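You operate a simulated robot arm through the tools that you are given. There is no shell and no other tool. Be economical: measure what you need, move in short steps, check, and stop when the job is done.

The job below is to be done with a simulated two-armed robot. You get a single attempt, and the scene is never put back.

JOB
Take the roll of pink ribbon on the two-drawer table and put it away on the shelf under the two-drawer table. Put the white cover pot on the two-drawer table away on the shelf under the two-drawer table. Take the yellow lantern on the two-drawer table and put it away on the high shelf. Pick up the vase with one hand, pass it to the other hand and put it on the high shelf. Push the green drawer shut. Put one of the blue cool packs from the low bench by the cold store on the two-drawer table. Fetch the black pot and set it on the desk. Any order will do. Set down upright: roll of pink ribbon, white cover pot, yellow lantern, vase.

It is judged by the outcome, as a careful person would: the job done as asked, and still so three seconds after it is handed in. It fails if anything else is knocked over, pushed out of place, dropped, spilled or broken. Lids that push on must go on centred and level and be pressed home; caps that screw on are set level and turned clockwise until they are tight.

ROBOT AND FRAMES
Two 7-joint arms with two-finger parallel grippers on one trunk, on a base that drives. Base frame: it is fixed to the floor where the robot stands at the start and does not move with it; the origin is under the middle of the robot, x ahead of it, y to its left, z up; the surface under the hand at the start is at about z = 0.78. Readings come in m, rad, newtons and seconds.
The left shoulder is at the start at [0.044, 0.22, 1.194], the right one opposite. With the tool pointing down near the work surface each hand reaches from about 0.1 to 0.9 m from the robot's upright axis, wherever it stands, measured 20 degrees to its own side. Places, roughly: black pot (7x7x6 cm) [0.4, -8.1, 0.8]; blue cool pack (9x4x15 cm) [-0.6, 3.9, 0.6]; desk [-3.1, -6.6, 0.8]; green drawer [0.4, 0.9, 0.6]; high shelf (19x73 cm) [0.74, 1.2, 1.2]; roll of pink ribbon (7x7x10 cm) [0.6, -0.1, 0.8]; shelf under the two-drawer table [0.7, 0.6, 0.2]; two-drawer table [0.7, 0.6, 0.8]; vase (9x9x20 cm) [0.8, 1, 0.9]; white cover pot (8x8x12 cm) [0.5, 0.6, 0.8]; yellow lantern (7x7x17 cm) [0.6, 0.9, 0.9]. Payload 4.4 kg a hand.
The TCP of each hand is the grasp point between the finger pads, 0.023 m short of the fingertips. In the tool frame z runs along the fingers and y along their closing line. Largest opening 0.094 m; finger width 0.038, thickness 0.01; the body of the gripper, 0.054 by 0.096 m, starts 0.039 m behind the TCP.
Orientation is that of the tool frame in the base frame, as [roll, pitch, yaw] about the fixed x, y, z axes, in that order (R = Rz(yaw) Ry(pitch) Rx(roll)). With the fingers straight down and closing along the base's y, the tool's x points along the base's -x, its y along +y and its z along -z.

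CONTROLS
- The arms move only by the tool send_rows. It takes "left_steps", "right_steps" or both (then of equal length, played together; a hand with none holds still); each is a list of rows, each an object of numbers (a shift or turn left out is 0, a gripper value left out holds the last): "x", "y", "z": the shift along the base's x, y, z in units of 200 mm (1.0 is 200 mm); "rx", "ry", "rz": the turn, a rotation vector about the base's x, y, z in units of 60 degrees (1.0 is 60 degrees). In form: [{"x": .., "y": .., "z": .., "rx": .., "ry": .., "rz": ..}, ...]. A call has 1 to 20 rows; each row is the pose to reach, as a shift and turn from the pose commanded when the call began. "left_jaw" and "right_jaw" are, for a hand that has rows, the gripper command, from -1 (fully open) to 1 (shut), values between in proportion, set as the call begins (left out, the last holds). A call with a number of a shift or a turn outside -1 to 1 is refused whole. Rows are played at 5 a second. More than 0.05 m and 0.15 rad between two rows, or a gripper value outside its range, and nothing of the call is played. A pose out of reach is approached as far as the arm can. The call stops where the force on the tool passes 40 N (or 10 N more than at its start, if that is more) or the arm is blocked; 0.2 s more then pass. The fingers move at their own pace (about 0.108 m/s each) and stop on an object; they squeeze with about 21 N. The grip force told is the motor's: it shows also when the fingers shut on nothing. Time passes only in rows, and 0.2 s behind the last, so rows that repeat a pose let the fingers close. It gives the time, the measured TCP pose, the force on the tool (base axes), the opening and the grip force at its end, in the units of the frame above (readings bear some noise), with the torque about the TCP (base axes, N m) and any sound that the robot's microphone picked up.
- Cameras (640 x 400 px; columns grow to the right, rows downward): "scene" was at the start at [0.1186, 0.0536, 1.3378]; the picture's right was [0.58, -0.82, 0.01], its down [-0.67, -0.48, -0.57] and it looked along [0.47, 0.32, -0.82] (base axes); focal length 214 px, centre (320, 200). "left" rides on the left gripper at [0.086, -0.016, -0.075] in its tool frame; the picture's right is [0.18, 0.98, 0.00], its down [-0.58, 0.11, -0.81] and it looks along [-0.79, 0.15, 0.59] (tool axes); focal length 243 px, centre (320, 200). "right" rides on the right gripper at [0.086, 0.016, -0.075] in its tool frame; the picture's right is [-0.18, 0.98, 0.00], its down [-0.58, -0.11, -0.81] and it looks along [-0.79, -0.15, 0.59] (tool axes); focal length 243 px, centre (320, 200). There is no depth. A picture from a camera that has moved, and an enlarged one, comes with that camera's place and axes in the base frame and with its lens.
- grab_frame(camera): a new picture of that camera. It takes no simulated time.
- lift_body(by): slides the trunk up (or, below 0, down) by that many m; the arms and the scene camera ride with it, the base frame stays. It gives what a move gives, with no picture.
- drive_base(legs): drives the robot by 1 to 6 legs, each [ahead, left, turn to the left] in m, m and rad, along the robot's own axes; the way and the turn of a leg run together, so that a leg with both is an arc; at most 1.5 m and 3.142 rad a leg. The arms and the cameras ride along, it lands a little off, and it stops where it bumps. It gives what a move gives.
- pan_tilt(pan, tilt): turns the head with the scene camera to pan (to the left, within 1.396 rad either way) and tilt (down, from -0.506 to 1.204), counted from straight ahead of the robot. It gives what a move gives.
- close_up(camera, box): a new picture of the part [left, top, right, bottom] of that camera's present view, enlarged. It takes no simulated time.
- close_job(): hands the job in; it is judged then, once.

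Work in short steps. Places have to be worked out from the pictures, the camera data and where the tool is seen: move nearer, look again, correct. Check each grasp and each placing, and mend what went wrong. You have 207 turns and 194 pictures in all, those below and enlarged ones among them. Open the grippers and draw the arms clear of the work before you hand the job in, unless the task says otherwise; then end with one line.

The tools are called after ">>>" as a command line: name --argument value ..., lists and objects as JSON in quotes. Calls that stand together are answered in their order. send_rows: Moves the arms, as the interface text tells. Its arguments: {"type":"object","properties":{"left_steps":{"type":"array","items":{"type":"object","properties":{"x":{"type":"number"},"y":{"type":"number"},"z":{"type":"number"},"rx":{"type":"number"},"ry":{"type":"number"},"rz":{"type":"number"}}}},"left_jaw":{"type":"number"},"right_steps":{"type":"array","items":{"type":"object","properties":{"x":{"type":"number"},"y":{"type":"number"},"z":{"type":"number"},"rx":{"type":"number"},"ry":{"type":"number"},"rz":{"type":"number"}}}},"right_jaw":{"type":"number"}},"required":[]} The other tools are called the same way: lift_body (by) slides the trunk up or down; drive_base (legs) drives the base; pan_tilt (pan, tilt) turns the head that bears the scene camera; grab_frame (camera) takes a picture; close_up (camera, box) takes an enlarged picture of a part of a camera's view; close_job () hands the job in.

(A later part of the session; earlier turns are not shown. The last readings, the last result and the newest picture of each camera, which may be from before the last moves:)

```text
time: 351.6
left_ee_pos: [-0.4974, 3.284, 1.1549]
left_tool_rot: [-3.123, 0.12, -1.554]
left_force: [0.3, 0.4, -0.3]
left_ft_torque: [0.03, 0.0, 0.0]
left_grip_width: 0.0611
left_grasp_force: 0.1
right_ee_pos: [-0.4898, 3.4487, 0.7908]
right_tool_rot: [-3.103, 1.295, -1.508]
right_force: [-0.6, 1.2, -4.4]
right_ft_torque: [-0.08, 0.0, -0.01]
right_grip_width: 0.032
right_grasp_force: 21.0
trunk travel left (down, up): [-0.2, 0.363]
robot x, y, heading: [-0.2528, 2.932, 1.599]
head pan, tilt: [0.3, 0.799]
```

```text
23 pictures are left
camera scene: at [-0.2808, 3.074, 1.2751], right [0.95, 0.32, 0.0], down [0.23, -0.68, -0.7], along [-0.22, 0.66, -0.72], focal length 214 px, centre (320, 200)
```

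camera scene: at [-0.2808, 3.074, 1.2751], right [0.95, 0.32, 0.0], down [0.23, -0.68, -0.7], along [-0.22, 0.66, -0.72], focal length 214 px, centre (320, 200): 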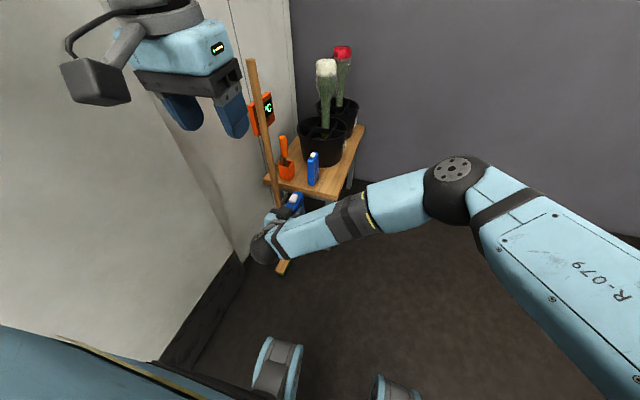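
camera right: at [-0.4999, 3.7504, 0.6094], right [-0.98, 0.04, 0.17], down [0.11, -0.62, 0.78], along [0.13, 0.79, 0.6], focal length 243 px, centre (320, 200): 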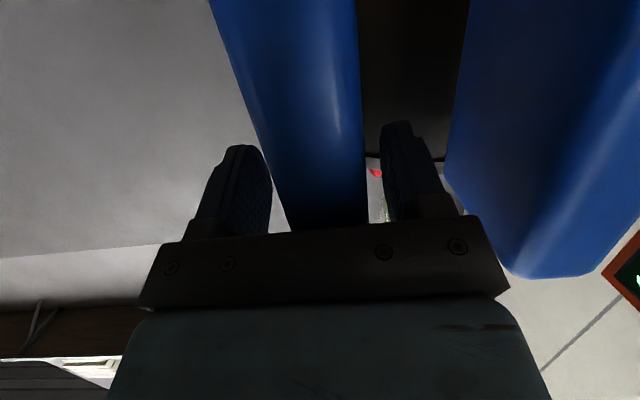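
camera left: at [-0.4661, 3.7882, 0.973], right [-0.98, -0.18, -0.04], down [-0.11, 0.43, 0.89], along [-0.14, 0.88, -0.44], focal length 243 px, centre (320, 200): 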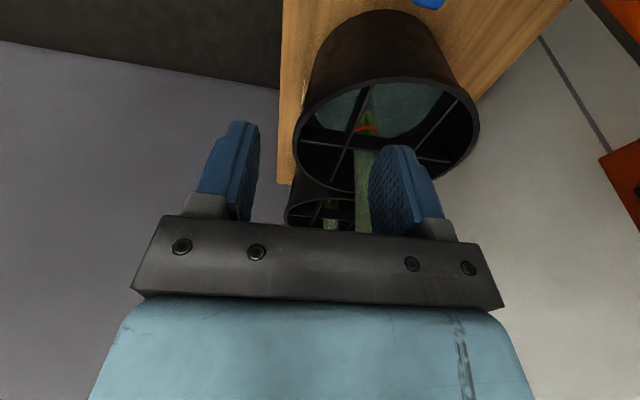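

Pack held, everything else in place. I turn to heading 0, raise it, and drive back to the table.

>>> drive_base --legs '[[0, 0, -0.8], [0, 0, -0.795]]'

>>> lift_body --by 0.2

>>> send_rows --right_steps '[{"x": -0.1, "y": -0.15}, {"x": -0.2, "y": -0.3}, {"x": -0.3, "y": -0.45}, {"x": -0.4, "y": -0.6}]'

>>> drive_base --legs '[[-0.03, -1.2, 0], [0, -1.3, 0]]'

>>> pan_tilt --pan 0.0 --tilt 0.75

>>> grab_frame --camera "scene"

```text
time: 356.2
left_ee_pos: [0.1041, 3.1717, 1.1541]
left_tool_rot: [-3.127, 0.118, -3.134]
left_force: [0.1, -0.4, 0.3]
left_ft_torque: [-0.02, 0.0, -0.01]
left_grip_width: 0.061
left_grasp_force: 0.1
right_ee_pos: [0.2671, 3.1613, 0.7913]
right_tool_rot: [-3.105, 1.293, -3.088]
right_force: [-0.5, -0.4, -3.5]
right_ft_torque: [0.0, 0.03, 0.01]
right_grip_width: 0.0318
right_grasp_force: 21.5
trunk travel left (down, up): [-0.2, 0.363]
robot x, y, heading: [-0.2498, 2.9285, 0.01]
head pan, tilt: [0.3, 0.799]
```

```text
time: 358.3
left_ee_pos: [0.1038, 3.1725, 1.3538]
left_tool_rot: [-3.126, 0.119, -3.132]
left_force: [0.6, 0.0, -0.8]
left_ft_torque: [0.0, 0.0, -0.01]
left_grip_width: 0.0612
left_grasp_force: 0.0
right_ee_pos: [0.2674, 3.1626, 0.9905]
right_tool_rot: [-3.103, 1.292, -3.084]
right_force: [-0.6, 0.7, -4.0]
right_ft_torque: [-0.01, 0.03, -0.02]
right_grip_width: 0.0319
right_grasp_force: 20.8
trunk travel left (down, up): [-0.4, 0.163]
robot x, y, heading: [-0.2523, 2.9274, 0.014]
head pan, tilt: [0.3, 0.799]
```

```text
time: 359.3
left_ee_pos: [0.103, 3.1719, 1.3546]
left_tool_rot: [-3.128, 0.119, -3.132]
left_force: [0.5, -1.0, 0.1]
left_ft_torque: [-0.03, 0.01, 0.01]
left_grip_width: 0.061
left_grasp_force: 0.1
right_ee_pos: [0.186, 3.0394, 0.9947]
right_tool_rot: [-3.105, 1.295, -3.088]
right_force: [0.3, 0.0, -3.4]
right_ft_torque: [0.01, 0.05, 0.01]
right_grip_width: 0.0321
right_grasp_force: 20.8
trunk travel left (down, up): [-0.4, 0.163]
robot x, y, heading: [-0.2528, 2.9275, 0.013]
head pan, tilt: [0.3, 0.799]
```

```text
time: 381.3
left_ee_pos: [0.1394, 0.6774, 1.3533]
left_tool_rot: [-3.126, 0.119, -3.134]
left_force: [-0.5, 0.4, 0.8]
left_ft_torque: [0.0, 0.02, 0.01]
left_grip_width: 0.0612
left_grasp_force: 0.1
right_ee_pos: [0.2231, 0.5462, 0.9923]
right_tool_rot: [-3.103, 1.296, -3.089]
right_force: [1.0, -0.6, -4.4]
right_ft_torque: [0.03, 0.02, 0.03]
right_grip_width: 0.032
right_grasp_force: 20.7
trunk travel left (down, up): [-0.4, 0.163]
robot x, y, heading: [-0.22, 0.4327, 0.015]
head pan, tilt: [0.3, 0.799]
```

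```text
time: 382.1
left_ee_pos: [0.1397, 0.678, 1.3542]
left_tool_rot: [-3.126, 0.117, -3.133]
left_force: [0.6, -0.4, -0.8]
left_ft_torque: [-0.01, -0.02, 0.03]
left_grip_width: 0.061
left_grasp_force: 0.0
right_ee_pos: [0.2235, 0.5449, 0.992]
right_tool_rot: [-3.103, 1.295, -3.087]
right_force: [0.0, 0.1, -4.4]
right_ft_torque: [-0.01, 0.05, 0.0]
right_grip_width: 0.0318
right_grasp_force: 21.2
trunk travel left (down, up): [-0.4, 0.163]
robot x, y, heading: [-0.2176, 0.4353, 0.014]
head pan, tilt: [0.0, 0.75]
```

```text
22 pictures are left
camera scene: at [-0.0676, 0.4378, 1.479], right [0.01, -1.0, 0.0], down [-0.68, -0.01, -0.73], along [0.73, 0.01, -0.68], focal length 214 px, centre (320, 200)
```

scene: 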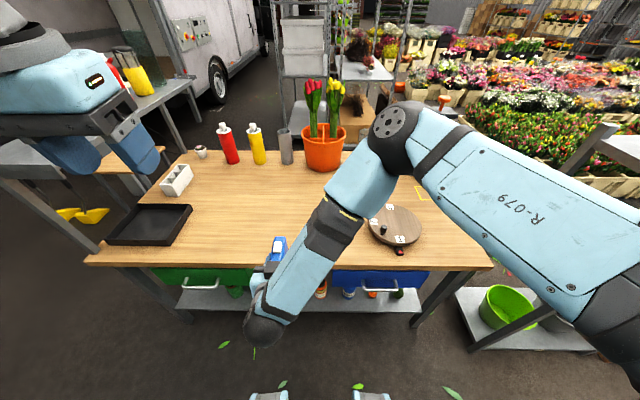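

Table middle is free. Drive forward 0.24 m and lower the pack with the trunk.

>>> drive_base --legs '[[0.24, 0, 0]]'

>>> lift_body --by -0.085

>>> grab_frame --camera "right"

```text
time: 383.9
left_ee_pos: [0.3849, 0.6799, 1.3539]
left_tool_rot: [-3.125, 0.121, -3.132]
left_force: [0.1, 0.1, 0.3]
left_ft_torque: [-0.04, 0.05, 0.03]
left_grip_width: 0.0609
left_grasp_force: 0.1
right_ee_pos: [0.4695, 0.5508, 0.9934]
right_tool_rot: [-3.102, 1.296, -3.087]
right_force: [0.5, 0.2, -4.8]
right_ft_torque: [0.0, 0.01, 0.01]
right_grip_width: 0.0319
right_grasp_force: 20.8
trunk travel left (down, up): [-0.4, 0.163]
robot x, y, heading: [0.0283, 0.4405, 0.013]
head pan, tilt: [0.0, 0.75]
```

```text
time: 385.1
left_ee_pos: [0.3857, 0.6811, 1.2695]
left_tool_rot: [-3.125, 0.121, -3.134]
left_force: [-0.2, -0.4, 0.6]
left_ft_torque: [0.0, -0.01, -0.01]
left_grip_width: 0.0609
left_grasp_force: 0.1
right_ee_pos: [0.4713, 0.5493, 0.9074]
right_tool_rot: [-3.104, 1.296, -3.084]
right_force: [-0.5, 0.5, -3.8]
right_ft_torque: [-0.03, 0.05, -0.02]
right_grip_width: 0.0319
right_grasp_force: 21.1
trunk travel left (down, up): [-0.315, 0.248]
robot x, y, heading: [0.0282, 0.439, 0.013]
head pan, tilt: [0.0, 0.75]
```

```text
21 pictures are left
camera right: at [0.3757, 0.5615, 0.8458], right [0.03, 0.99, 0.17], down [-0.62, -0.11, 0.78], along [0.79, -0.13, 0.6], focal length 243 px, centre (320, 200)
```

right: 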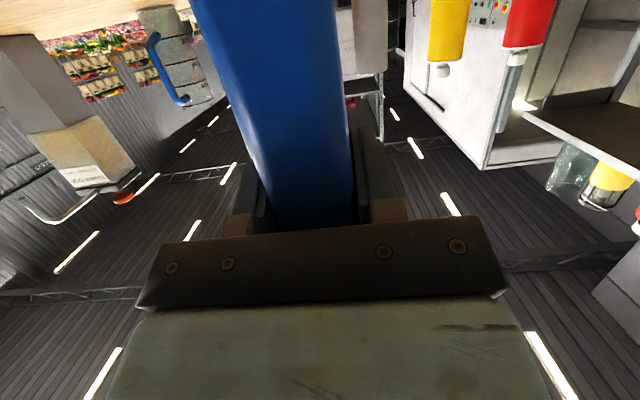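

Lower step by step until contact.

>>> lift_body --by -0.01

>>> lift_body --by -0.008

>>> lift_body --by -0.006

```text
time: 385.7
left_ee_pos: [0.386, 0.6811, 1.2597]
left_tool_rot: [-3.127, 0.121, -3.133]
left_force: [0.5, -0.6, 0.0]
left_ft_torque: [-0.03, -0.02, 0.0]
left_grip_width: 0.0611
left_grasp_force: 0.1
right_ee_pos: [0.47, 0.5492, 0.8988]
right_tool_rot: [-3.104, 1.295, -3.086]
right_force: [0.1, -0.4, -4.7]
right_ft_torque: [0.0, 0.05, -0.01]
right_grip_width: 0.032
right_grasp_force: 21.3
trunk travel left (down, up): [-0.305, 0.258]
robot x, y, heading: [0.0276, 0.4399, 0.016]
head pan, tilt: [0.0, 0.75]
```

```text
time: 386.2
left_ee_pos: [0.3849, 0.6814, 1.2516]
left_tool_rot: [-3.125, 0.12, -3.132]
left_force: [0.2, 0.4, -0.1]
left_ft_torque: [-0.01, 0.01, 0.02]
left_grip_width: 0.0612
left_grasp_force: 0.1
right_ee_pos: [0.4703, 0.5509, 0.8929]
right_tool_rot: [-3.107, 1.297, -3.089]
right_force: [0.5, -1.2, 9.1]
right_ft_torque: [0.2, -0.53, 0.02]
right_grip_width: 0.032
right_grasp_force: 20.8
trunk travel left (down, up): [-0.297, 0.266]
robot x, y, heading: [0.0297, 0.4367, 0.013]
head pan, tilt: [0.0, 0.75]
```

```text
time: 386.8
left_ee_pos: [0.3851, 0.6811, 1.2463]
left_tool_rot: [-3.125, 0.122, -3.134]
left_force: [0.4, 0.7, -0.2]
left_ft_torque: [0.01, 0.02, 0.01]
left_grip_width: 0.061
left_grasp_force: 0.0
right_ee_pos: [0.4674, 0.5509, 0.8859]
right_tool_rot: [-3.108, 1.297, -3.089]
right_force: [-8.5, 0.4, 16.7]
right_ft_torque: [0.4, -0.22, 0.16]
right_grip_width: 0.032
right_grasp_force: 21.2
trunk travel left (down, up): [-0.291, 0.272]
robot x, y, heading: [0.0289, 0.4414, 0.011]
head pan, tilt: [0.0, 0.75]
```

Contact. Release, then drive straight back.

>>> send_rows --right_steps '[{}, {}, {}]' --right_jaw -1

>>> drive_base --legs '[[-0.26, 0, 0]]'

>>> grab_frame --camera "scene"

```text
time: 387.6
left_ee_pos: [0.386, 0.6806, 1.2455]
left_tool_rot: [-3.127, 0.12, -3.134]
left_force: [0.1, 0.1, -0.7]
left_ft_torque: [-0.01, 0.01, -0.01]
left_grip_width: 0.0609
left_grasp_force: 0.2
right_ee_pos: [0.4699, 0.5495, 0.8841]
right_tool_rot: [-3.102, 1.297, -3.086]
right_force: [-0.6, -0.7, -0.4]
right_ft_torque: [0.02, -0.08, -0.04]
right_grip_width: 0.094
right_grasp_force: 0.0
trunk travel left (down, up): [-0.291, 0.272]
robot x, y, heading: [0.0293, 0.4371, 0.014]
head pan, tilt: [0.0, 0.75]
```

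```text
time: 389.5
left_ee_pos: [0.1287, 0.6778, 1.2463]
left_tool_rot: [-3.126, 0.121, -3.131]
left_force: [0.3, 0.2, -0.1]
left_ft_torque: [0.03, -0.02, -0.02]
left_grip_width: 0.0608
left_grasp_force: 0.0
right_ee_pos: [0.2132, 0.5466, 0.8838]
right_tool_rot: [-3.104, 1.295, -3.084]
right_force: [0.4, -0.2, -0.5]
right_ft_torque: [-0.03, -0.02, 0.02]
right_grip_width: 0.0939
right_grasp_force: 0.1
trunk travel left (down, up): [-0.291, 0.272]
robot x, y, heading: [-0.2288, 0.4338, 0.015]
head pan, tilt: [0.0, 0.75]
```

```text
20 pictures are left
camera scene: at [-0.0781, 0.4376, 1.3701], right [0.02, -1.0, 0.0], down [-0.68, -0.01, -0.73], along [0.73, 0.01, -0.68], focal length 214 px, centre (320, 200)
```

scene: 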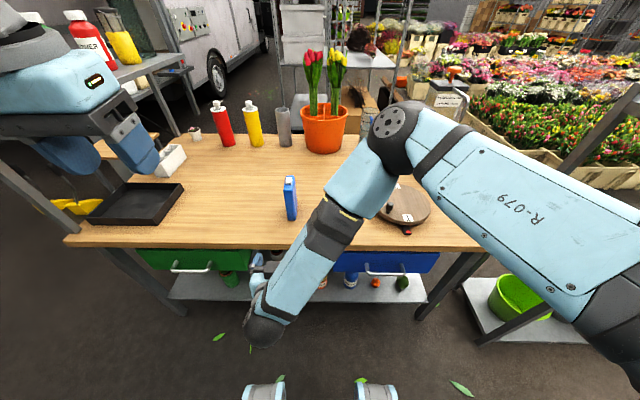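

The pack stands on the table. Last: the black pot far down the hall. Raise the trunk, turn to face that way and look.

>>> lift_body --by 0.25

>>> drive_base --legs '[[0, 0, -0.8], [0, 0, -0.78]]'

>>> pan_tilt --pan 0.0 --tilt 0.35

>>> grab_frame --camera "scene"

```text
time: 392.0
left_ee_pos: [0.1286, 0.6784, 1.4969]
left_tool_rot: [-3.126, 0.121, -3.131]
left_force: [0.0, 0.3, -0.4]
left_ft_torque: [0.01, 0.01, -0.03]
left_grip_width: 0.0612
left_grasp_force: 0.1
right_ee_pos: [0.2139, 0.5467, 1.135]
right_tool_rot: [-3.104, 1.294, -3.084]
right_force: [-0.5, 0.0, 0.7]
right_ft_torque: [0.03, 0.0, 0.01]
right_grip_width: 0.0941
right_grasp_force: 0.1
trunk travel left (down, up): [-0.541, 0.022]
robot x, y, heading: [-0.2278, 0.4349, 0.015]
head pan, tilt: [0.0, 0.75]
```

```text
time: 396.5
left_ee_pos: [0.0187, 0.0806, 1.4963]
left_tool_rot: [-3.126, 0.121, 1.588]
left_force: [0.1, -0.5, 0.3]
left_ft_torque: [-0.03, 0.0, 0.03]
left_grip_width: 0.0609
left_grasp_force: 0.1
right_ee_pos: [-0.1127, -0.0037, 1.1339]
right_tool_rot: [-3.101, 1.294, 1.636]
right_force: [0.8, -0.2, 0.4]
right_ft_torque: [-0.01, 0.01, -0.02]
right_grip_width: 0.0939
right_grasp_force: 0.1
trunk travel left (down, up): [-0.541, 0.022]
robot x, y, heading: [-0.2294, 0.4356, -1.551]
head pan, tilt: [0.0, 0.75]
```

```text
time: 397.4
left_ee_pos: [0.0169, 0.0807, 1.4961]
left_tool_rot: [-3.126, 0.12, 1.589]
left_force: [0.6, -0.6, 0.7]
left_ft_torque: [0.0, -0.02, 0.0]
left_grip_width: 0.061
left_grasp_force: 0.1
right_ee_pos: [-0.1138, -0.0045, 1.1334]
right_tool_rot: [-3.102, 1.295, 1.636]
right_force: [0.7, -0.1, -0.1]
right_ft_torque: [-0.02, -0.01, 0.01]
right_grip_width: 0.0942
right_grasp_force: 0.2
trunk travel left (down, up): [-0.541, 0.022]
robot x, y, heading: [-0.2274, 0.4363, -1.547]
head pan, tilt: [0.0, 0.351]
```

```text
19 pictures are left
camera scene: at [-0.2244, 0.2747, 1.6556], right [-1.0, -0.02, 0.0], down [-0.01, 0.34, -0.94], along [0.02, -0.94, -0.34], focal length 214 px, centre (320, 200)
```

scene: 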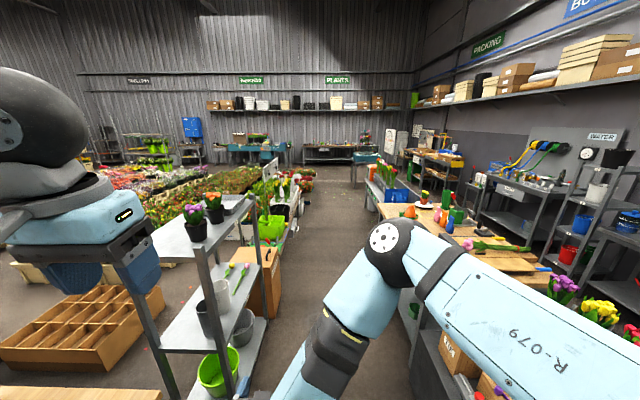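

The lane is open straight ahead. Drive down it in legs, drifting slightly right.

>>> drive_base --legs '[[1.4, -0.03, 0], [1.5, -0.05, 0], [1.5, -0.1, 0], [1.5, -0.12, 0], [0.6, 0, 0]]'

>>> pan_tilt --pan 0.3 --tilt 0.5

>>> grab_frame --camera "scene"

```text
refused: leg 2 is longer than a leg can be; nothing moved
```

```text
time: 398.2
left_ee_pos: [0.0185, 0.0808, 1.4959]
left_tool_rot: [-3.126, 0.12, 1.589]
left_force: [0.3, 1.1, 0.6]
left_ft_torque: [-0.01, 0.04, -0.02]
left_grip_width: 0.0613
left_grasp_force: 0.1
right_ee_pos: [-0.1138, -0.0041, 1.1342]
right_tool_rot: [-3.104, 1.296, 1.637]
right_force: [-0.7, -0.2, -0.4]
right_ft_torque: [-0.01, 0.0, 0.01]
right_grip_width: 0.094
right_grasp_force: 0.0
trunk travel left (down, up): [-0.541, 0.022]
robot x, y, heading: [-0.2259, 0.4329, -1.549]
head pan, tilt: [0.3, 0.499]
```

```text
18 pictures are left
camera scene: at [-0.1975, 0.2816, 1.6421], right [-0.95, -0.32, 0.0], down [-0.15, 0.45, -0.88], along [0.28, -0.83, -0.48], focal length 214 px, centre (320, 200)
```

scene: 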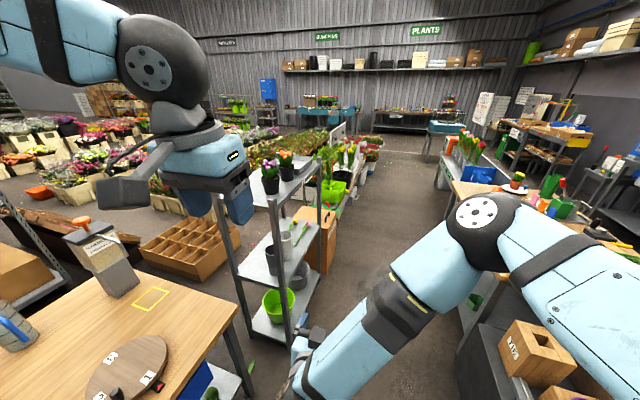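

>>> drive_base --legs '[[1.4, -0.03, 0], [1.4, -0.05, 0], [1.4, -0.1, 0], [1.4, -0.12, 0], [1.0, 0, 0]]'

>>> grab_frame --camera "scene"

```text
time: 412.0
left_ee_pos: [0.0474, -2.7748, 1.4961]
left_tool_rot: [-3.125, 0.121, 1.628]
left_force: [0.0, -0.9, 0.4]
left_ft_torque: [0.01, -0.02, -0.01]
left_grip_width: 0.0614
left_grasp_force: 0.1
right_ee_pos: [-0.0784, -2.864, 1.1344]
right_tool_rot: [-3.104, 1.295, 1.675]
right_force: [-0.4, 0.1, -0.2]
right_ft_torque: [0.04, 0.02, 0.04]
right_grip_width: 0.0938
right_grasp_force: 0.1
trunk travel left (down, up): [-0.541, 0.022]
robot x, y, heading: [-0.2119, -2.4264, -1.51]
head pan, tilt: [0.3, 0.499]
stopped in leg 2: the robot was blocked; the commanded pose is now the measured one
```

```text
17 pictures are left
camera scene: at [-0.1745, -2.5823, 1.642], right [-0.93, -0.36, 0.0], down [-0.17, 0.45, -0.88], along [0.31, -0.82, -0.48], focal length 214 px, centre (320, 200)
```

scene: 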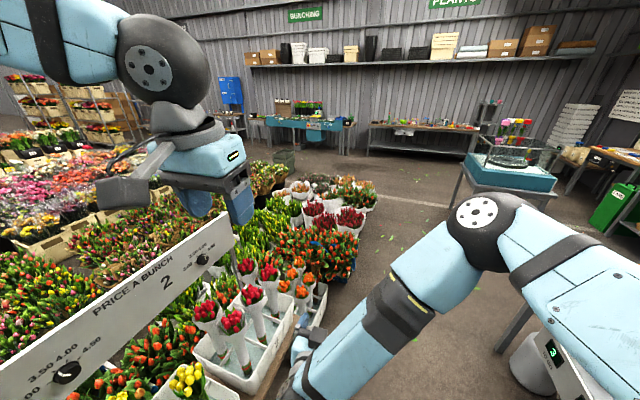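

I grazed the flower crates' corner; I back slightly, shift right 0.2 m, straighten, and continue.

>>> drive_base --legs '[[-0.06, 0, 0], [0, -0.2, -0.05], [1.4, 0, 0], [1.4, 0, 0], [1.0, 0.0, 0]]'

>>> grab_frame --camera "scene"

```text
time: 432.6
left_ee_pos: [0.0778, -6.4473, 1.4954]
left_tool_rot: [-3.126, 0.122, 1.651]
left_force: [-0.5, -0.6, -0.6]
left_ft_torque: [-0.01, -0.04, 0.0]
left_grip_width: 0.0611
left_grasp_force: 0.1
right_ee_pos: [-0.0461, -6.5398, 1.1343]
right_tool_rot: [-3.104, 1.294, 1.698]
right_force: [-0.4, 0.1, 0.7]
right_ft_torque: [0.0, 0.0, -0.01]
right_grip_width: 0.0943
right_grasp_force: 0.1
trunk travel left (down, up): [-0.541, 0.022]
robot x, y, heading: [-0.1923, -6.1105, -1.48]
head pan, tilt: [0.3, 0.499]
```

```text
16 pictures are left
camera scene: at [-0.1493, -6.2599, 1.6421], right [-0.93, -0.38, 0.0], down [-0.18, 0.44, -0.88], along [0.33, -0.81, -0.48], focal length 214 px, centre (320, 200)
```

scene: 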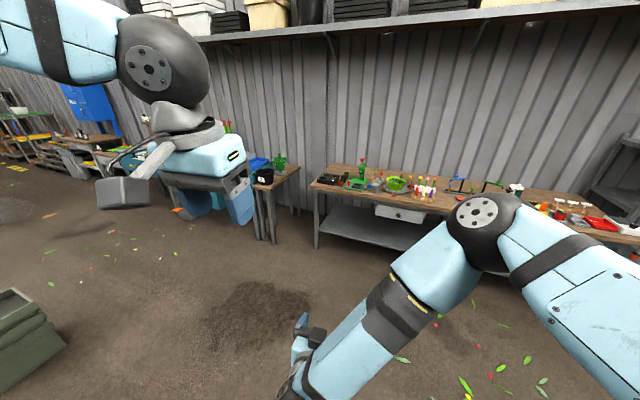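

Close now. Zoom at the bench region where the black pot should be.

>>> close_up --camera "scene" --box '[230, 140, 450, 250]'

```text
2.91 times, centred on (340, 195) of scene
camera zoom: at [-0.1493, -6.2599, 1.6421], right [-0.93, -0.38, 0.0], down [-0.18, 0.44, -0.88], along [0.33, -0.81, -0.48], focal length 624 px, centre (262, 214)
```

zoom: 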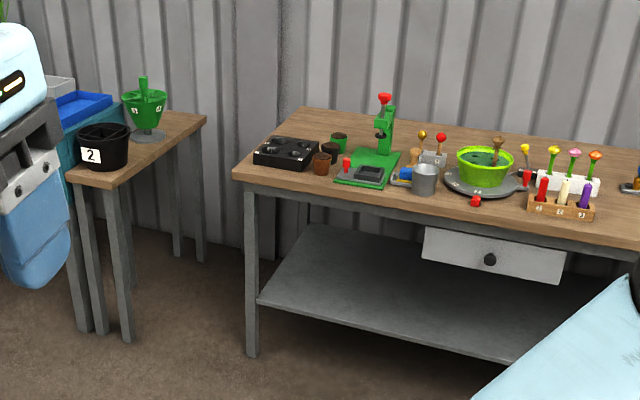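

The black pot is the middle of three small pots (brown/black/green) near (0.355,-8.11); a top-down left-hand grasp suits. I raise the right hand, straighten the left hand to vertical, and approach.

>>> send_rows --right_steps '[{"z": 0.2}, {"z": 0.4}, {"z": 0.6}, {"z": 0.8}, {"z": 1.0}]' --left_steps '[{"rx": 0.03}, {"rx": 0.06}, {"rx": 0.09}, {"rx": 0.115, "ry": 0.009}, {"rx": 0.115, "ry": 0.009}]'

>>> drive_base --legs '[[0, 0, -0.09], [1.3, 0.29, 0]]'

>>> lift_body --by -0.2

>>> pan_tilt --pan 0.2 --tilt 0.9

>>> grab_frame --camera "scene"

```text
time: 433.8
left_ee_pos: [0.0776, -6.4465, 1.4977]
left_tool_rot: [-3.126, 0.0, 1.65]
left_force: [-0.8, -0.6, 0.0]
left_ft_torque: [0.01, 0.03, 0.02]
left_grip_width: 0.061
left_grasp_force: 0.0
right_ee_pos: [-0.0457, -6.5378, 1.3327]
right_tool_rot: [-3.103, 1.295, 1.697]
right_force: [-0.1, 0.0, -0.1]
right_ft_torque: [0.0, -0.02, 0.0]
right_grip_width: 0.0941
right_grasp_force: 0.1
trunk travel left (down, up): [-0.541, 0.022]
robot x, y, heading: [-0.1868, -6.1104, -1.485]
head pan, tilt: [0.3, 0.499]
```

```text
time: 440.9
left_ee_pos: [0.3505, -7.7368, 1.496]
left_tool_rot: [-3.127, 0.0, 1.576]
left_force: [0.1, -0.5, -0.8]
left_ft_torque: [0.03, -0.01, 0.0]
left_grip_width: 0.0611
left_grasp_force: 0.2
right_ee_pos: [0.2231, -7.8182, 1.3322]
right_tool_rot: [-3.103, 1.296, 1.623]
right_force: [0.1, -0.2, -0.5]
right_ft_torque: [0.01, -0.02, 0.0]
right_grip_width: 0.0939
right_grasp_force: 0.1
trunk travel left (down, up): [-0.541, 0.022]
robot x, y, heading: [0.1117, -7.3789, -1.56]
head pan, tilt: [0.3, 0.499]
```

```text
time: 443.1
left_ee_pos: [0.3518, -7.7369, 1.2959]
left_tool_rot: [-3.128, 0.0, 1.576]
left_force: [0.8, 0.4, -0.2]
left_ft_torque: [0.01, 0.0, 0.01]
left_grip_width: 0.061
left_grasp_force: 0.0
right_ee_pos: [0.2224, -7.819, 1.1318]
right_tool_rot: [-3.103, 1.295, 1.624]
right_force: [-0.3, -0.2, -0.3]
right_ft_torque: [0.02, -0.02, 0.03]
right_grip_width: 0.0938
right_grasp_force: 0.1
trunk travel left (down, up): [-0.341, 0.222]
robot x, y, heading: [0.1098, -7.3781, -1.56]
head pan, tilt: [0.3, 0.499]
```

```text
time: 443.9
left_ee_pos: [0.3516, -7.7366, 1.2965]
left_tool_rot: [-3.127, -0.001, 1.575]
left_force: [0.1, 0.3, -0.4]
left_ft_torque: [0.01, -0.05, 0.0]
left_grip_width: 0.061
left_grasp_force: 0.0
right_ee_pos: [0.2243, -7.8199, 1.1316]
right_tool_rot: [-3.103, 1.296, 1.624]
right_force: [-0.5, 0.1, -0.2]
right_ft_torque: [-0.01, 0.0, 0.01]
right_grip_width: 0.094
right_grasp_force: 0.0
trunk travel left (down, up): [-0.341, 0.222]
robot x, y, heading: [0.1078, -7.3742, -1.557]
head pan, tilt: [0.201, 0.901]
```

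```text
14 pictures are left
camera scene: at [0.1272, -7.5205, 1.4082], right [-0.98, -0.21, 0.0], down [-0.16, 0.77, -0.62], along [0.13, -0.61, -0.78], focal length 214 px, centre (320, 200)
```

scene: 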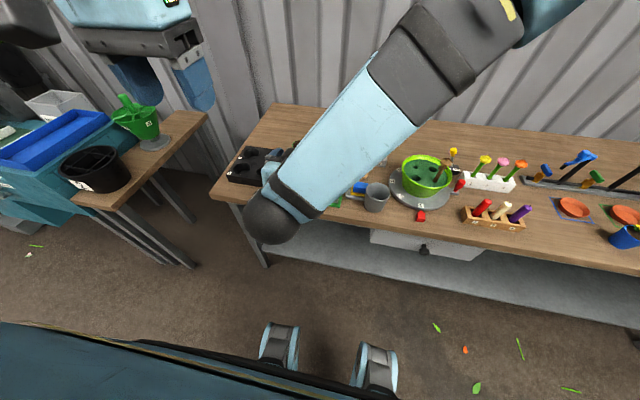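

The right hand obstructs; I move it right while extending the left hand forward above the pots.

>>> send_rows --right_steps '[{"x": -0.15}, {"x": -0.3}, {"x": -0.45}, {"x": -0.6}, {"x": -0.75}]'

>>> send_rows --left_steps '[{"y": -0.18, "z": -0.1}, {"y": -0.36, "z": -0.2}, {"y": -0.54, "z": -0.3}, {"y": -0.72, "z": -0.4}, {"y": -0.9, "z": -0.5}, {"x": 0.02, "y": -1.0, "z": -0.7}]' --left_jaw -0.75

>>> grab_frame --camera "left"

```text
time: 445.1
left_ee_pos: [0.3507, -7.7363, 1.2962]
left_tool_rot: [-3.129, 0.0, 1.576]
left_force: [-1.1, 0.0, 0.0]
left_ft_torque: [0.03, -0.05, -0.02]
left_grip_width: 0.0612
left_grasp_force: 0.1
right_ee_pos: [0.0742, -7.8194, 1.1313]
right_tool_rot: [-3.108, 1.297, 1.618]
right_force: [0.0, 0.1, 0.8]
right_ft_torque: [0.0, -0.02, 0.0]
right_grip_width: 0.094
right_grasp_force: 0.1
trunk travel left (down, up): [-0.341, 0.222]
robot x, y, heading: [0.1096, -7.3793, -1.561]
head pan, tilt: [0.201, 0.901]
```

```text
time: 446.5
left_ee_pos: [0.3558, -7.9374, 1.1546]
left_tool_rot: [-3.127, -0.003, 1.577]
left_force: [0.9, -0.5, -0.4]
left_ft_torque: [0.0, 0.0, 0.01]
left_grip_width: 0.0823
left_grasp_force: 0.1
right_ee_pos: [0.0751, -7.8206, 1.1309]
right_tool_rot: [-3.101, 1.295, 1.623]
right_force: [-0.1, -0.5, 0.2]
right_ft_torque: [0.02, 0.01, -0.01]
right_grip_width: 0.0939
right_grasp_force: 0.2
trunk travel left (down, up): [-0.341, 0.222]
robot x, y, heading: [0.1096, -7.3809, -1.562]
head pan, tilt: [0.201, 0.901]
```

```text
13 pictures are left
camera left: at [0.3406, -7.8525, 1.2296], right [0.98, 0.19, -0.01], down [0.12, -0.58, 0.8], along [0.14, -0.79, -0.6], focal length 243 px, centre (320, 200)
```

left: 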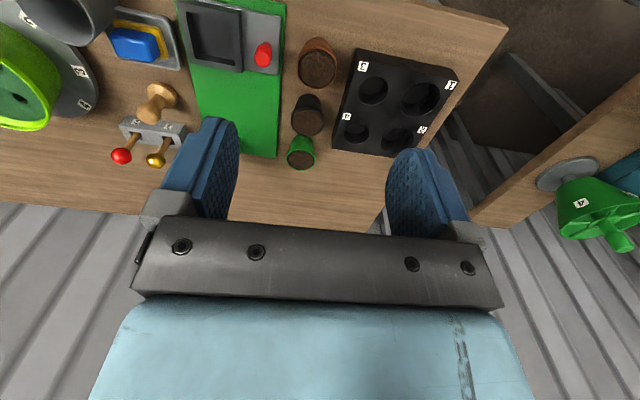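

Black pot's rim centre ≈(0.367,-8.131); neighbours 9.5 cm apart in y, tray close in x — so I rotate the hand 90° to close along y.

>>> send_rows --left_steps '[{"rz": -0.125}, {"rz": -0.25}, {"rz": -0.375}, {"rz": -0.5}, {"rz": -0.625}, {"rz": -0.75}]'

>>> send_rows --left_steps '[{"rz": -0.125}, {"rz": -0.25}, {"rz": -0.375}, {"rz": -0.5}, {"rz": -0.625}, {"rz": -0.75}]'

>>> drive_base --legs '[[0.1, 0, 0]]'

```text
time: 447.9
left_ee_pos: [0.3556, -7.9361, 1.1552]
left_tool_rot: [-3.129, -0.002, 0.789]
left_force: [-0.1, -0.2, -0.5]
left_ft_torque: [-0.02, 0.01, -0.02]
left_grip_width: 0.0824
left_grasp_force: 0.0
right_ee_pos: [0.0734, -7.8205, 1.1316]
right_tool_rot: [-3.103, 1.296, 1.624]
right_force: [0.7, 0.2, 0.1]
right_ft_torque: [-0.02, -0.02, 0.02]
right_grip_width: 0.0938
right_grasp_force: 0.0
trunk travel left (down, up): [-0.341, 0.222]
robot x, y, heading: [0.1093, -7.3774, -1.554]
head pan, tilt: [0.201, 0.901]
```

```text
time: 449.3
left_ee_pos: [0.355, -7.9356, 1.1561]
left_tool_rot: [-3.129, -0.001, 0.004]
left_force: [-1.3, -0.6, 0.1]
left_ft_torque: [0.0, 0.01, -0.01]
left_grip_width: 0.0825
left_grasp_force: 0.2
right_ee_pos: [0.0748, -7.8207, 1.1306]
right_tool_rot: [-3.104, 1.296, 1.623]
right_force: [-0.2, -0.9, 0.7]
right_ft_torque: [-0.02, 0.0, -0.01]
right_grip_width: 0.0938
right_grasp_force: 0.0
trunk travel left (down, up): [-0.341, 0.222]
robot x, y, heading: [0.11, -7.376, -1.558]
head pan, tilt: [0.201, 0.901]
```

```text
time: 450.5
left_ee_pos: [0.3579, -8.0335, 1.1569]
left_tool_rot: [-3.128, 0.0, 0.007]
left_force: [0.0, 0.2, -0.2]
left_ft_torque: [-0.01, -0.05, 0.0]
left_grip_width: 0.0823
left_grasp_force: 0.0
right_ee_pos: [0.0765, -7.9194, 1.132]
right_tool_rot: [-3.104, 1.294, 1.627]
right_force: [-0.2, -0.5, -0.6]
right_ft_torque: [-0.03, 0.01, 0.02]
right_grip_width: 0.0939
right_grasp_force: 0.1
trunk travel left (down, up): [-0.341, 0.222]
robot x, y, heading: [0.112, -7.4792, -1.558]
head pan, tilt: [0.201, 0.901]
```

Move over the black pot and come down to z≈0.97; then look.

>>> send_rows --left_steps '[{"x": 0.02, "y": -0.17}, {"x": 0.04, "y": -0.34}, {"x": 0.045, "y": -0.49}, {"x": 0.045, "y": -0.49, "z": -0.25}, {"x": 0.045, "y": -0.49, "z": -0.5}, {"x": 0.045, "y": -0.49, "z": -0.75}, {"x": 0.045, "y": -0.49, "z": -0.9}]'

>>> grab_frame --camera "left"

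```text
time: 452.1
left_ee_pos: [0.3978, -8.0979, 1.0056]
left_tool_rot: [-3.126, 0.003, 0.006]
left_force: [-0.3, -0.8, -1.0]
left_ft_torque: [0.0, 0.03, -0.01]
left_grip_width: 0.082
left_grasp_force: 0.1
left hand out of reach, approached as far as the arm can: row 5, 6, 7
right_ee_pos: [0.0763, -7.9187, 1.1317]
right_tool_rot: [-3.102, 1.295, 1.626]
right_force: [0.1, -0.6, -0.1]
right_ft_torque: [0.01, -0.02, -0.01]
right_grip_width: 0.094
right_grasp_force: 0.1
trunk travel left (down, up): [-0.341, 0.222]
robot x, y, heading: [0.1103, -7.4741, -1.561]
head pan, tilt: [0.201, 0.901]
```

```text
12 pictures are left
camera left: at [0.485, -8.0837, 1.0805], right [0.19, -0.98, -0.01], down [-0.58, -0.12, 0.81], along [-0.79, -0.15, -0.59], focal length 243 px, centre (320, 200)
```

left: 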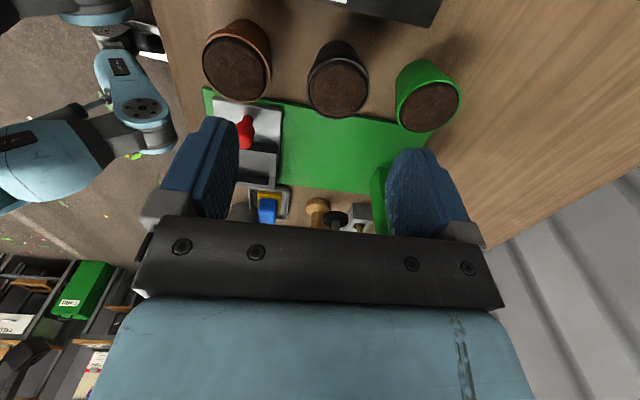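

Pot centre ≈(0.358,-8.125). I raise the right hand for safety, shift the base 2.7 cm ahead/4 cm right, then lower by trunk.

>>> send_rows --right_steps '[{"z": 0.2}, {"z": 0.4}, {"z": 0.6}, {"z": 0.8}]'

>>> drive_base --legs '[[0.027, -0.04, 0]]'

>>> lift_body --by -0.11

>>> grab_frame --camera "left"

```text
time: 453.1
left_ee_pos: [0.3971, -8.0982, 1.0063]
left_tool_rot: [-3.129, -0.001, 0.006]
left_force: [0.3, 0.6, 0.4]
left_ft_torque: [-0.01, 0.02, 0.01]
left_grip_width: 0.0821
left_grasp_force: 0.0
right_ee_pos: [0.0759, -7.9187, 1.2911]
right_tool_rot: [-3.105, 1.296, 1.622]
right_force: [-0.7, 0.9, -0.5]
right_ft_torque: [-0.02, 0.01, -0.02]
right_grip_width: 0.0942
right_grasp_force: 0.1
trunk travel left (down, up): [-0.341, 0.222]
robot x, y, heading: [0.1123, -7.4793, -1.561]
head pan, tilt: [0.201, 0.901]
```

```text
time: 454.1
left_ee_pos: [0.3572, -8.1263, 1.0056]
left_tool_rot: [-3.128, 0.001, 0.007]
left_force: [-0.1, -0.6, -0.4]
left_ft_torque: [0.01, 0.0, 0.0]
left_grip_width: 0.0824
left_grasp_force: 0.1
right_ee_pos: [0.0359, -7.9446, 1.2916]
right_tool_rot: [-3.103, 1.296, 1.625]
right_force: [0.1, -0.3, -0.9]
right_ft_torque: [0.01, -0.04, 0.01]
right_grip_width: 0.0942
right_grasp_force: 0.1
trunk travel left (down, up): [-0.341, 0.222]
robot x, y, heading: [0.072, -7.5037, -1.556]
head pan, tilt: [0.201, 0.901]
```

```text
time: 455.5
left_ee_pos: [0.358, -8.125, 0.8956]
left_tool_rot: [-3.127, -0.001, 0.006]
left_force: [0.6, -0.5, 0.1]
left_ft_torque: [0.03, -0.02, 0.02]
left_grip_width: 0.0823
left_grasp_force: 0.1
right_ee_pos: [0.0345, -7.9454, 1.1817]
right_tool_rot: [-3.104, 1.295, 1.625]
right_force: [-0.1, 0.0, 0.2]
right_ft_torque: [0.01, 0.0, 0.02]
right_grip_width: 0.0939
right_grasp_force: 0.0
trunk travel left (down, up): [-0.231, 0.332]
robot x, y, heading: [0.0684, -7.504, -1.559]
head pan, tilt: [0.201, 0.901]
```

```text
11 pictures are left
camera left: at [0.4452, -8.11, 0.9711], right [0.19, -0.98, -0.01], down [-0.58, -0.12, 0.81], along [-0.79, -0.15, -0.59], focal length 243 px, centre (320, 200)
```

left: 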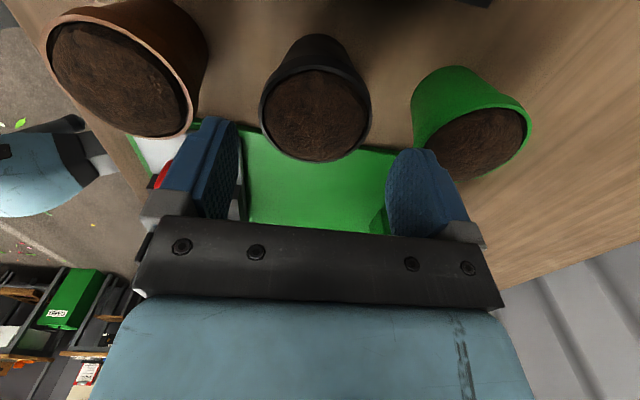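

Centred. Narrow the jaw to ~7.5 cm to clear the green neighbour, and lower 7.3 cm.

>>> send_rows --left_steps '[{"y": 0.01}, {"y": 0.01}]' --left_jaw -0.6

>>> lift_body --by -0.071

>>> send_rows --left_steps '[{}, {}, {}]' --left_jaw 1

```text
time: 456.1
left_ee_pos: [0.3571, -8.1232, 0.8954]
left_tool_rot: [-3.129, 0.0, 0.006]
left_force: [0.1, 0.5, 0.0]
left_ft_torque: [0.01, -0.03, 0.0]
left_grip_width: 0.0753
left_grasp_force: 0.0
right_ee_pos: [0.0354, -7.9451, 1.1823]
right_tool_rot: [-3.102, 1.296, 1.624]
right_force: [0.1, -0.1, 0.0]
right_ft_torque: [0.02, 0.0, -0.04]
right_grip_width: 0.0944
right_grasp_force: 0.2
trunk travel left (down, up): [-0.231, 0.332]
robot x, y, heading: [0.0711, -7.5065, -1.555]
head pan, tilt: [0.201, 0.901]
```

```text
time: 457.2
left_ee_pos: [0.3587, -8.1223, 0.8247]
left_tool_rot: [-3.128, 0.001, 0.007]
left_force: [-1.3, -0.2, -0.3]
left_ft_torque: [-0.01, -0.01, 0.01]
left_grip_width: 0.0753
left_grasp_force: 0.1
right_ee_pos: [0.0359, -7.9455, 1.1113]
right_tool_rot: [-3.103, 1.294, 1.626]
right_force: [0.1, -0.2, -0.8]
right_ft_torque: [-0.01, -0.02, 0.01]
right_grip_width: 0.0944
right_grasp_force: 0.0
trunk travel left (down, up): [-0.16, 0.403]
robot x, y, heading: [0.0701, -7.5059, -1.552]
head pan, tilt: [0.201, 0.901]
```

```text
time: 458.0
left_ee_pos: [0.3582, -8.1234, 0.8248]
left_tool_rot: [-3.128, 0.001, 0.008]
left_force: [0.2, -0.7, 0.2]
left_ft_torque: [-0.11, 0.02, 0.01]
left_grip_width: 0.0612
left_grasp_force: 21.0
right_ee_pos: [0.0361, -7.9456, 1.111]
right_tool_rot: [-3.102, 1.296, 1.626]
right_force: [-0.7, -0.2, 0.0]
right_ft_torque: [0.03, -0.01, -0.03]
right_grip_width: 0.0938
right_grasp_force: 0.0
trunk travel left (down, up): [-0.16, 0.403]
robot x, y, heading: [0.0731, -7.5046, -1.556]
head pan, tilt: [0.201, 0.901]
```

Gripped at 6.1 cm. Lift and check.

>>> lift_body --by 0.15

>>> grab_frame --camera "left"

```text
time: 459.8
left_ee_pos: [0.3568, -8.1232, 0.9737]
left_tool_rot: [-3.128, 0.0, 0.007]
left_force: [0.7, 1.0, -1.5]
left_ft_torque: [-0.02, 0.02, -0.02]
left_grip_width: 0.0608
left_grasp_force: 21.1
right_ee_pos: [0.0361, -7.9448, 1.2603]
right_tool_rot: [-3.104, 1.295, 1.625]
right_force: [-0.1, -0.3, 0.6]
right_ft_torque: [-0.01, -0.01, -0.01]
right_grip_width: 0.0941
right_grasp_force: 0.1
trunk travel left (down, up): [-0.31, 0.253]
robot x, y, heading: [0.0707, -7.5013, -1.556]
head pan, tilt: [0.201, 0.901]
```

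```text
10 pictures are left
camera left: at [0.4448, -8.108, 1.0491], right [0.19, -0.98, -0.01], down [-0.58, -0.12, 0.81], along [-0.79, -0.15, -0.59], focal length 243 px, centre (320, 200)
```

left: 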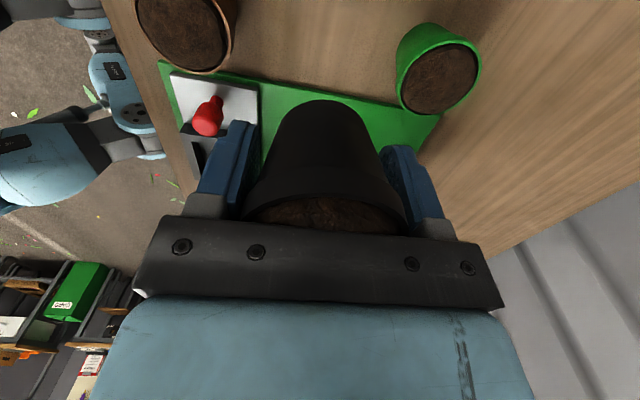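

Pot held. Back off, turn to face −x toward the desk and look.

>>> drive_base --legs '[[-0.7, 0, 0]]'

>>> send_rows --left_steps '[{"y": 0.2, "z": 0.1}, {"y": 0.4, "z": 0.2}, {"y": 0.6, "z": 0.3}, {"y": 0.8, "z": 0.4}, {"y": 1.0, "z": 0.5}]'

>>> drive_base --legs '[[0, 0, -0.8], [0, 0, -0.78]]'

>>> pan_tilt --pan 0.0 --tilt 0.4

>>> grab_frame --camera "scene"

```text
time: 463.7
left_ee_pos: [0.3438, -7.4151, 0.9749]
left_tool_rot: [-3.127, 0.0, -0.008]
left_force: [-0.3, 0.1, -0.7]
left_ft_torque: [0.03, 0.04, -0.02]
left_grip_width: 0.0608
left_grasp_force: 20.7
right_ee_pos: [0.0255, -7.2329, 1.2608]
right_tool_rot: [-3.103, 1.295, 1.609]
right_force: [0.4, -0.8, -0.7]
right_ft_torque: [0.04, -0.01, -0.01]
right_grip_width: 0.0939
right_grasp_force: 0.0
trunk travel left (down, up): [-0.31, 0.253]
robot x, y, heading: [0.069, -6.7878, -1.574]
head pan, tilt: [0.201, 0.901]
```

```text
time: 464.9
left_ee_pos: [0.3438, -7.2121, 1.0783]
left_tool_rot: [-3.129, 0.0, -0.008]
left_force: [0.4, 0.4, -0.9]
left_ft_torque: [-0.01, 0.04, -0.03]
left_grip_width: 0.061
left_grasp_force: 21.4
right_ee_pos: [0.0253, -7.2306, 1.2618]
right_tool_rot: [-3.104, 1.295, 1.61]
right_force: [0.5, -1.3, -0.3]
right_ft_torque: [-0.03, 0.0, 0.01]
right_grip_width: 0.0939
right_grasp_force: 0.0
trunk travel left (down, up): [-0.31, 0.253]
robot x, y, heading: [0.0674, -6.7934, -1.572]
head pan, tilt: [0.201, 0.901]
```

```text
time: 469.4
left_ee_pos: [-0.3596, -7.0562, 1.0775]
left_tool_rot: [-3.127, 0.001, -1.607]
left_force: [-0.1, -0.2, -1.7]
left_ft_torque: [0.02, 0.03, 0.04]
left_grip_width: 0.0609
left_grasp_force: 21.5
right_ee_pos: [-0.371, -6.7372, 1.2612]
right_tool_rot: [-3.103, 1.295, 0.011]
right_force: [0.0, -0.1, 0.0]
right_ft_torque: [-0.01, 0.03, -0.04]
right_grip_width: 0.0943
right_grasp_force: 0.1
trunk travel left (down, up): [-0.31, 0.253]
robot x, y, heading: [0.0716, -6.7948, 3.108]
head pan, tilt: [0.201, 0.901]
```

```text
time: 470.4
left_ee_pos: [-0.3601, -7.0568, 1.0773]
left_tool_rot: [-3.129, 0.0, -1.606]
left_force: [-0.9, -0.1, -0.5]
left_ft_torque: [0.04, 0.02, -0.01]
left_grip_width: 0.061
left_grasp_force: 20.7
right_ee_pos: [-0.3706, -6.736, 1.26]
right_tool_rot: [-3.102, 1.296, 0.011]
right_force: [0.0, -0.5, -0.1]
right_ft_torque: [0.02, 0.02, 0.0]
right_grip_width: 0.094
right_grasp_force: 0.1
trunk travel left (down, up): [-0.31, 0.253]
robot x, y, heading: [0.0658, -6.7897, 3.116]
head pan, tilt: [0.0, 0.4]
```

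```text
9 pictures are left
camera scene: at [-0.0921, -6.7883, 1.4201], right [0.03, 1.0, 0.0], down [0.39, -0.01, -0.92], along [-0.92, 0.03, -0.39], focal length 214 px, centre (320, 200)
```

scene: 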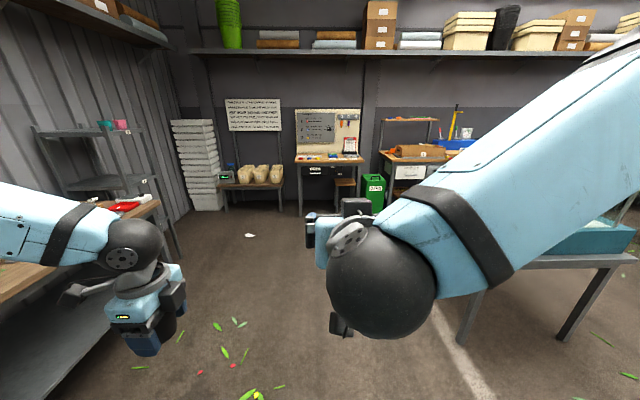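

The desk is straight ahead (front edge x≈-2.85). Drive up to it.

>>> drive_base --legs '[[1.4, 0, 0], [0.75, -0.33, 0]]'

>>> pan_tilt --pan 0.25 --tilt 0.6

>>> grab_frame --camera "scene"

```text
time: 481.4
left_ee_pos: [-2.5078, -6.6534, 1.0777]
left_tool_rot: [-3.127, 0.001, -1.613]
left_force: [-0.1, -0.5, -0.2]
left_ft_torque: [0.01, 0.01, 0.01]
left_grip_width: 0.0612
left_grasp_force: 20.6
right_ee_pos: [-2.515, -6.3344, 1.2625]
right_tool_rot: [-3.102, 1.294, 0.004]
right_force: [0.5, 0.1, 0.2]
right_ft_torque: [-0.05, 0.01, 0.02]
right_grip_width: 0.0942
right_grasp_force: 0.2
trunk travel left (down, up): [-0.31, 0.253]
robot x, y, heading: [-2.0777, -6.3955, 3.104]
head pan, tilt: [0.0, 0.4]
```

```text
time: 482.1
left_ee_pos: [-2.5071, -6.6531, 1.0778]
left_tool_rot: [-3.128, 0.0, -1.613]
left_force: [0.2, 0.0, -2.3]
left_ft_torque: [-0.01, -0.02, 0.0]
left_grip_width: 0.0608
left_grasp_force: 21.0
right_ee_pos: [-2.5161, -6.3346, 1.2596]
right_tool_rot: [-3.102, 1.294, 0.002]
right_force: [-0.2, 0.3, 0.0]
right_ft_torque: [0.0, 0.03, 0.02]
right_grip_width: 0.094
right_grasp_force: 0.1
trunk travel left (down, up): [-0.31, 0.253]
robot x, y, heading: [-2.0775, -6.3931, 3.103]
head pan, tilt: [0.25, 0.6]
```

```text
8 pictures are left
camera scene: at [-2.231, -6.4091, 1.402], right [-0.21, 0.98, 0.0], down [0.55, 0.12, -0.83], along [-0.81, -0.17, -0.56], focal length 214 px, centre (320, 200)
```

scene: 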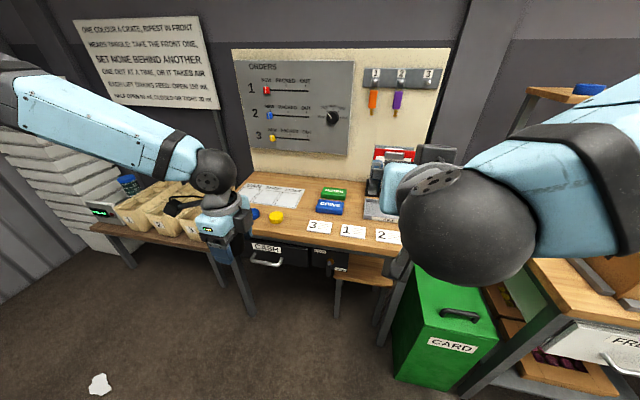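

A clear spot on the desk is at about (-2.95,-6.675). Drive 0.38 ahead, reach the remainder with the arm, then lower.

>>> drive_base --legs '[[0.38, 0.037, 0]]'

>>> send_rows --left_steps '[{"x": -0.12}, {"x": -0.24}, {"x": -0.32}]'

>>> lift_body --by -0.15

>>> grab_frame --camera "scene"

```text
time: 484.5
left_ee_pos: [-2.8798, -6.6731, 1.0775]
left_tool_rot: [-3.127, 0.001, -1.618]
left_force: [-0.3, -0.1, -0.3]
left_ft_torque: [0.05, -0.01, -0.01]
left_grip_width: 0.0611
left_grasp_force: 21.1
right_ee_pos: [-2.8895, -6.3553, 1.2608]
right_tool_rot: [-3.104, 1.294, 0.0]
right_force: [0.3, 1.1, -0.3]
right_ft_torque: [-0.01, -0.01, 0.01]
right_grip_width: 0.0939
right_grasp_force: 0.1
trunk travel left (down, up): [-0.31, 0.253]
robot x, y, heading: [-2.4518, -6.4172, 3.1]
head pan, tilt: [0.25, 0.6]
```

```text
time: 485.3
left_ee_pos: [-2.9472, -6.6749, 1.0767]
left_tool_rot: [-3.127, 0.002, -1.616]
left_force: [-0.8, -0.5, -0.1]
left_ft_torque: [0.0, 0.02, 0.0]
left_grip_width: 0.0611
left_grasp_force: 21.3
right_ee_pos: [-2.8884, -6.3556, 1.2605]
right_tool_rot: [-3.104, 1.295, 0.001]
right_force: [-0.5, -0.6, 0.4]
right_ft_torque: [0.03, 0.01, -0.03]
right_grip_width: 0.094
right_grasp_force: 0.1
trunk travel left (down, up): [-0.31, 0.253]
robot x, y, heading: [-2.4493, -6.4155, 3.102]
head pan, tilt: [0.25, 0.6]
```

```text
time: 487.1
left_ee_pos: [-2.9481, -6.6745, 0.9274]
left_tool_rot: [-3.126, 0.0, -1.614]
left_force: [0.3, 0.2, -1.5]
left_ft_torque: [0.02, -0.01, -0.02]
left_grip_width: 0.0609
left_grasp_force: 20.7
right_ee_pos: [-2.8892, -6.3561, 1.1108]
right_tool_rot: [-3.102, 1.295, 0.001]
right_force: [-1.3, -0.7, 0.3]
right_ft_torque: [0.0, -0.04, 0.03]
right_grip_width: 0.094
right_grasp_force: 0.1
trunk travel left (down, up): [-0.16, 0.403]
robot x, y, heading: [-2.4506, -6.4133, 3.1]
head pan, tilt: [0.25, 0.6]
```

```text
7 pictures are left
camera scene: at [-2.6043, -6.4312, 1.252], right [-0.21, 0.98, 0.0], down [0.55, 0.12, -0.83], along [-0.81, -0.17, -0.56], focal length 214 px, centre (320, 200)
```

scene: 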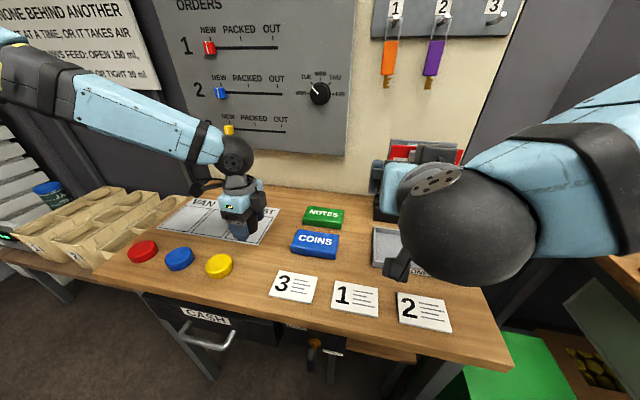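

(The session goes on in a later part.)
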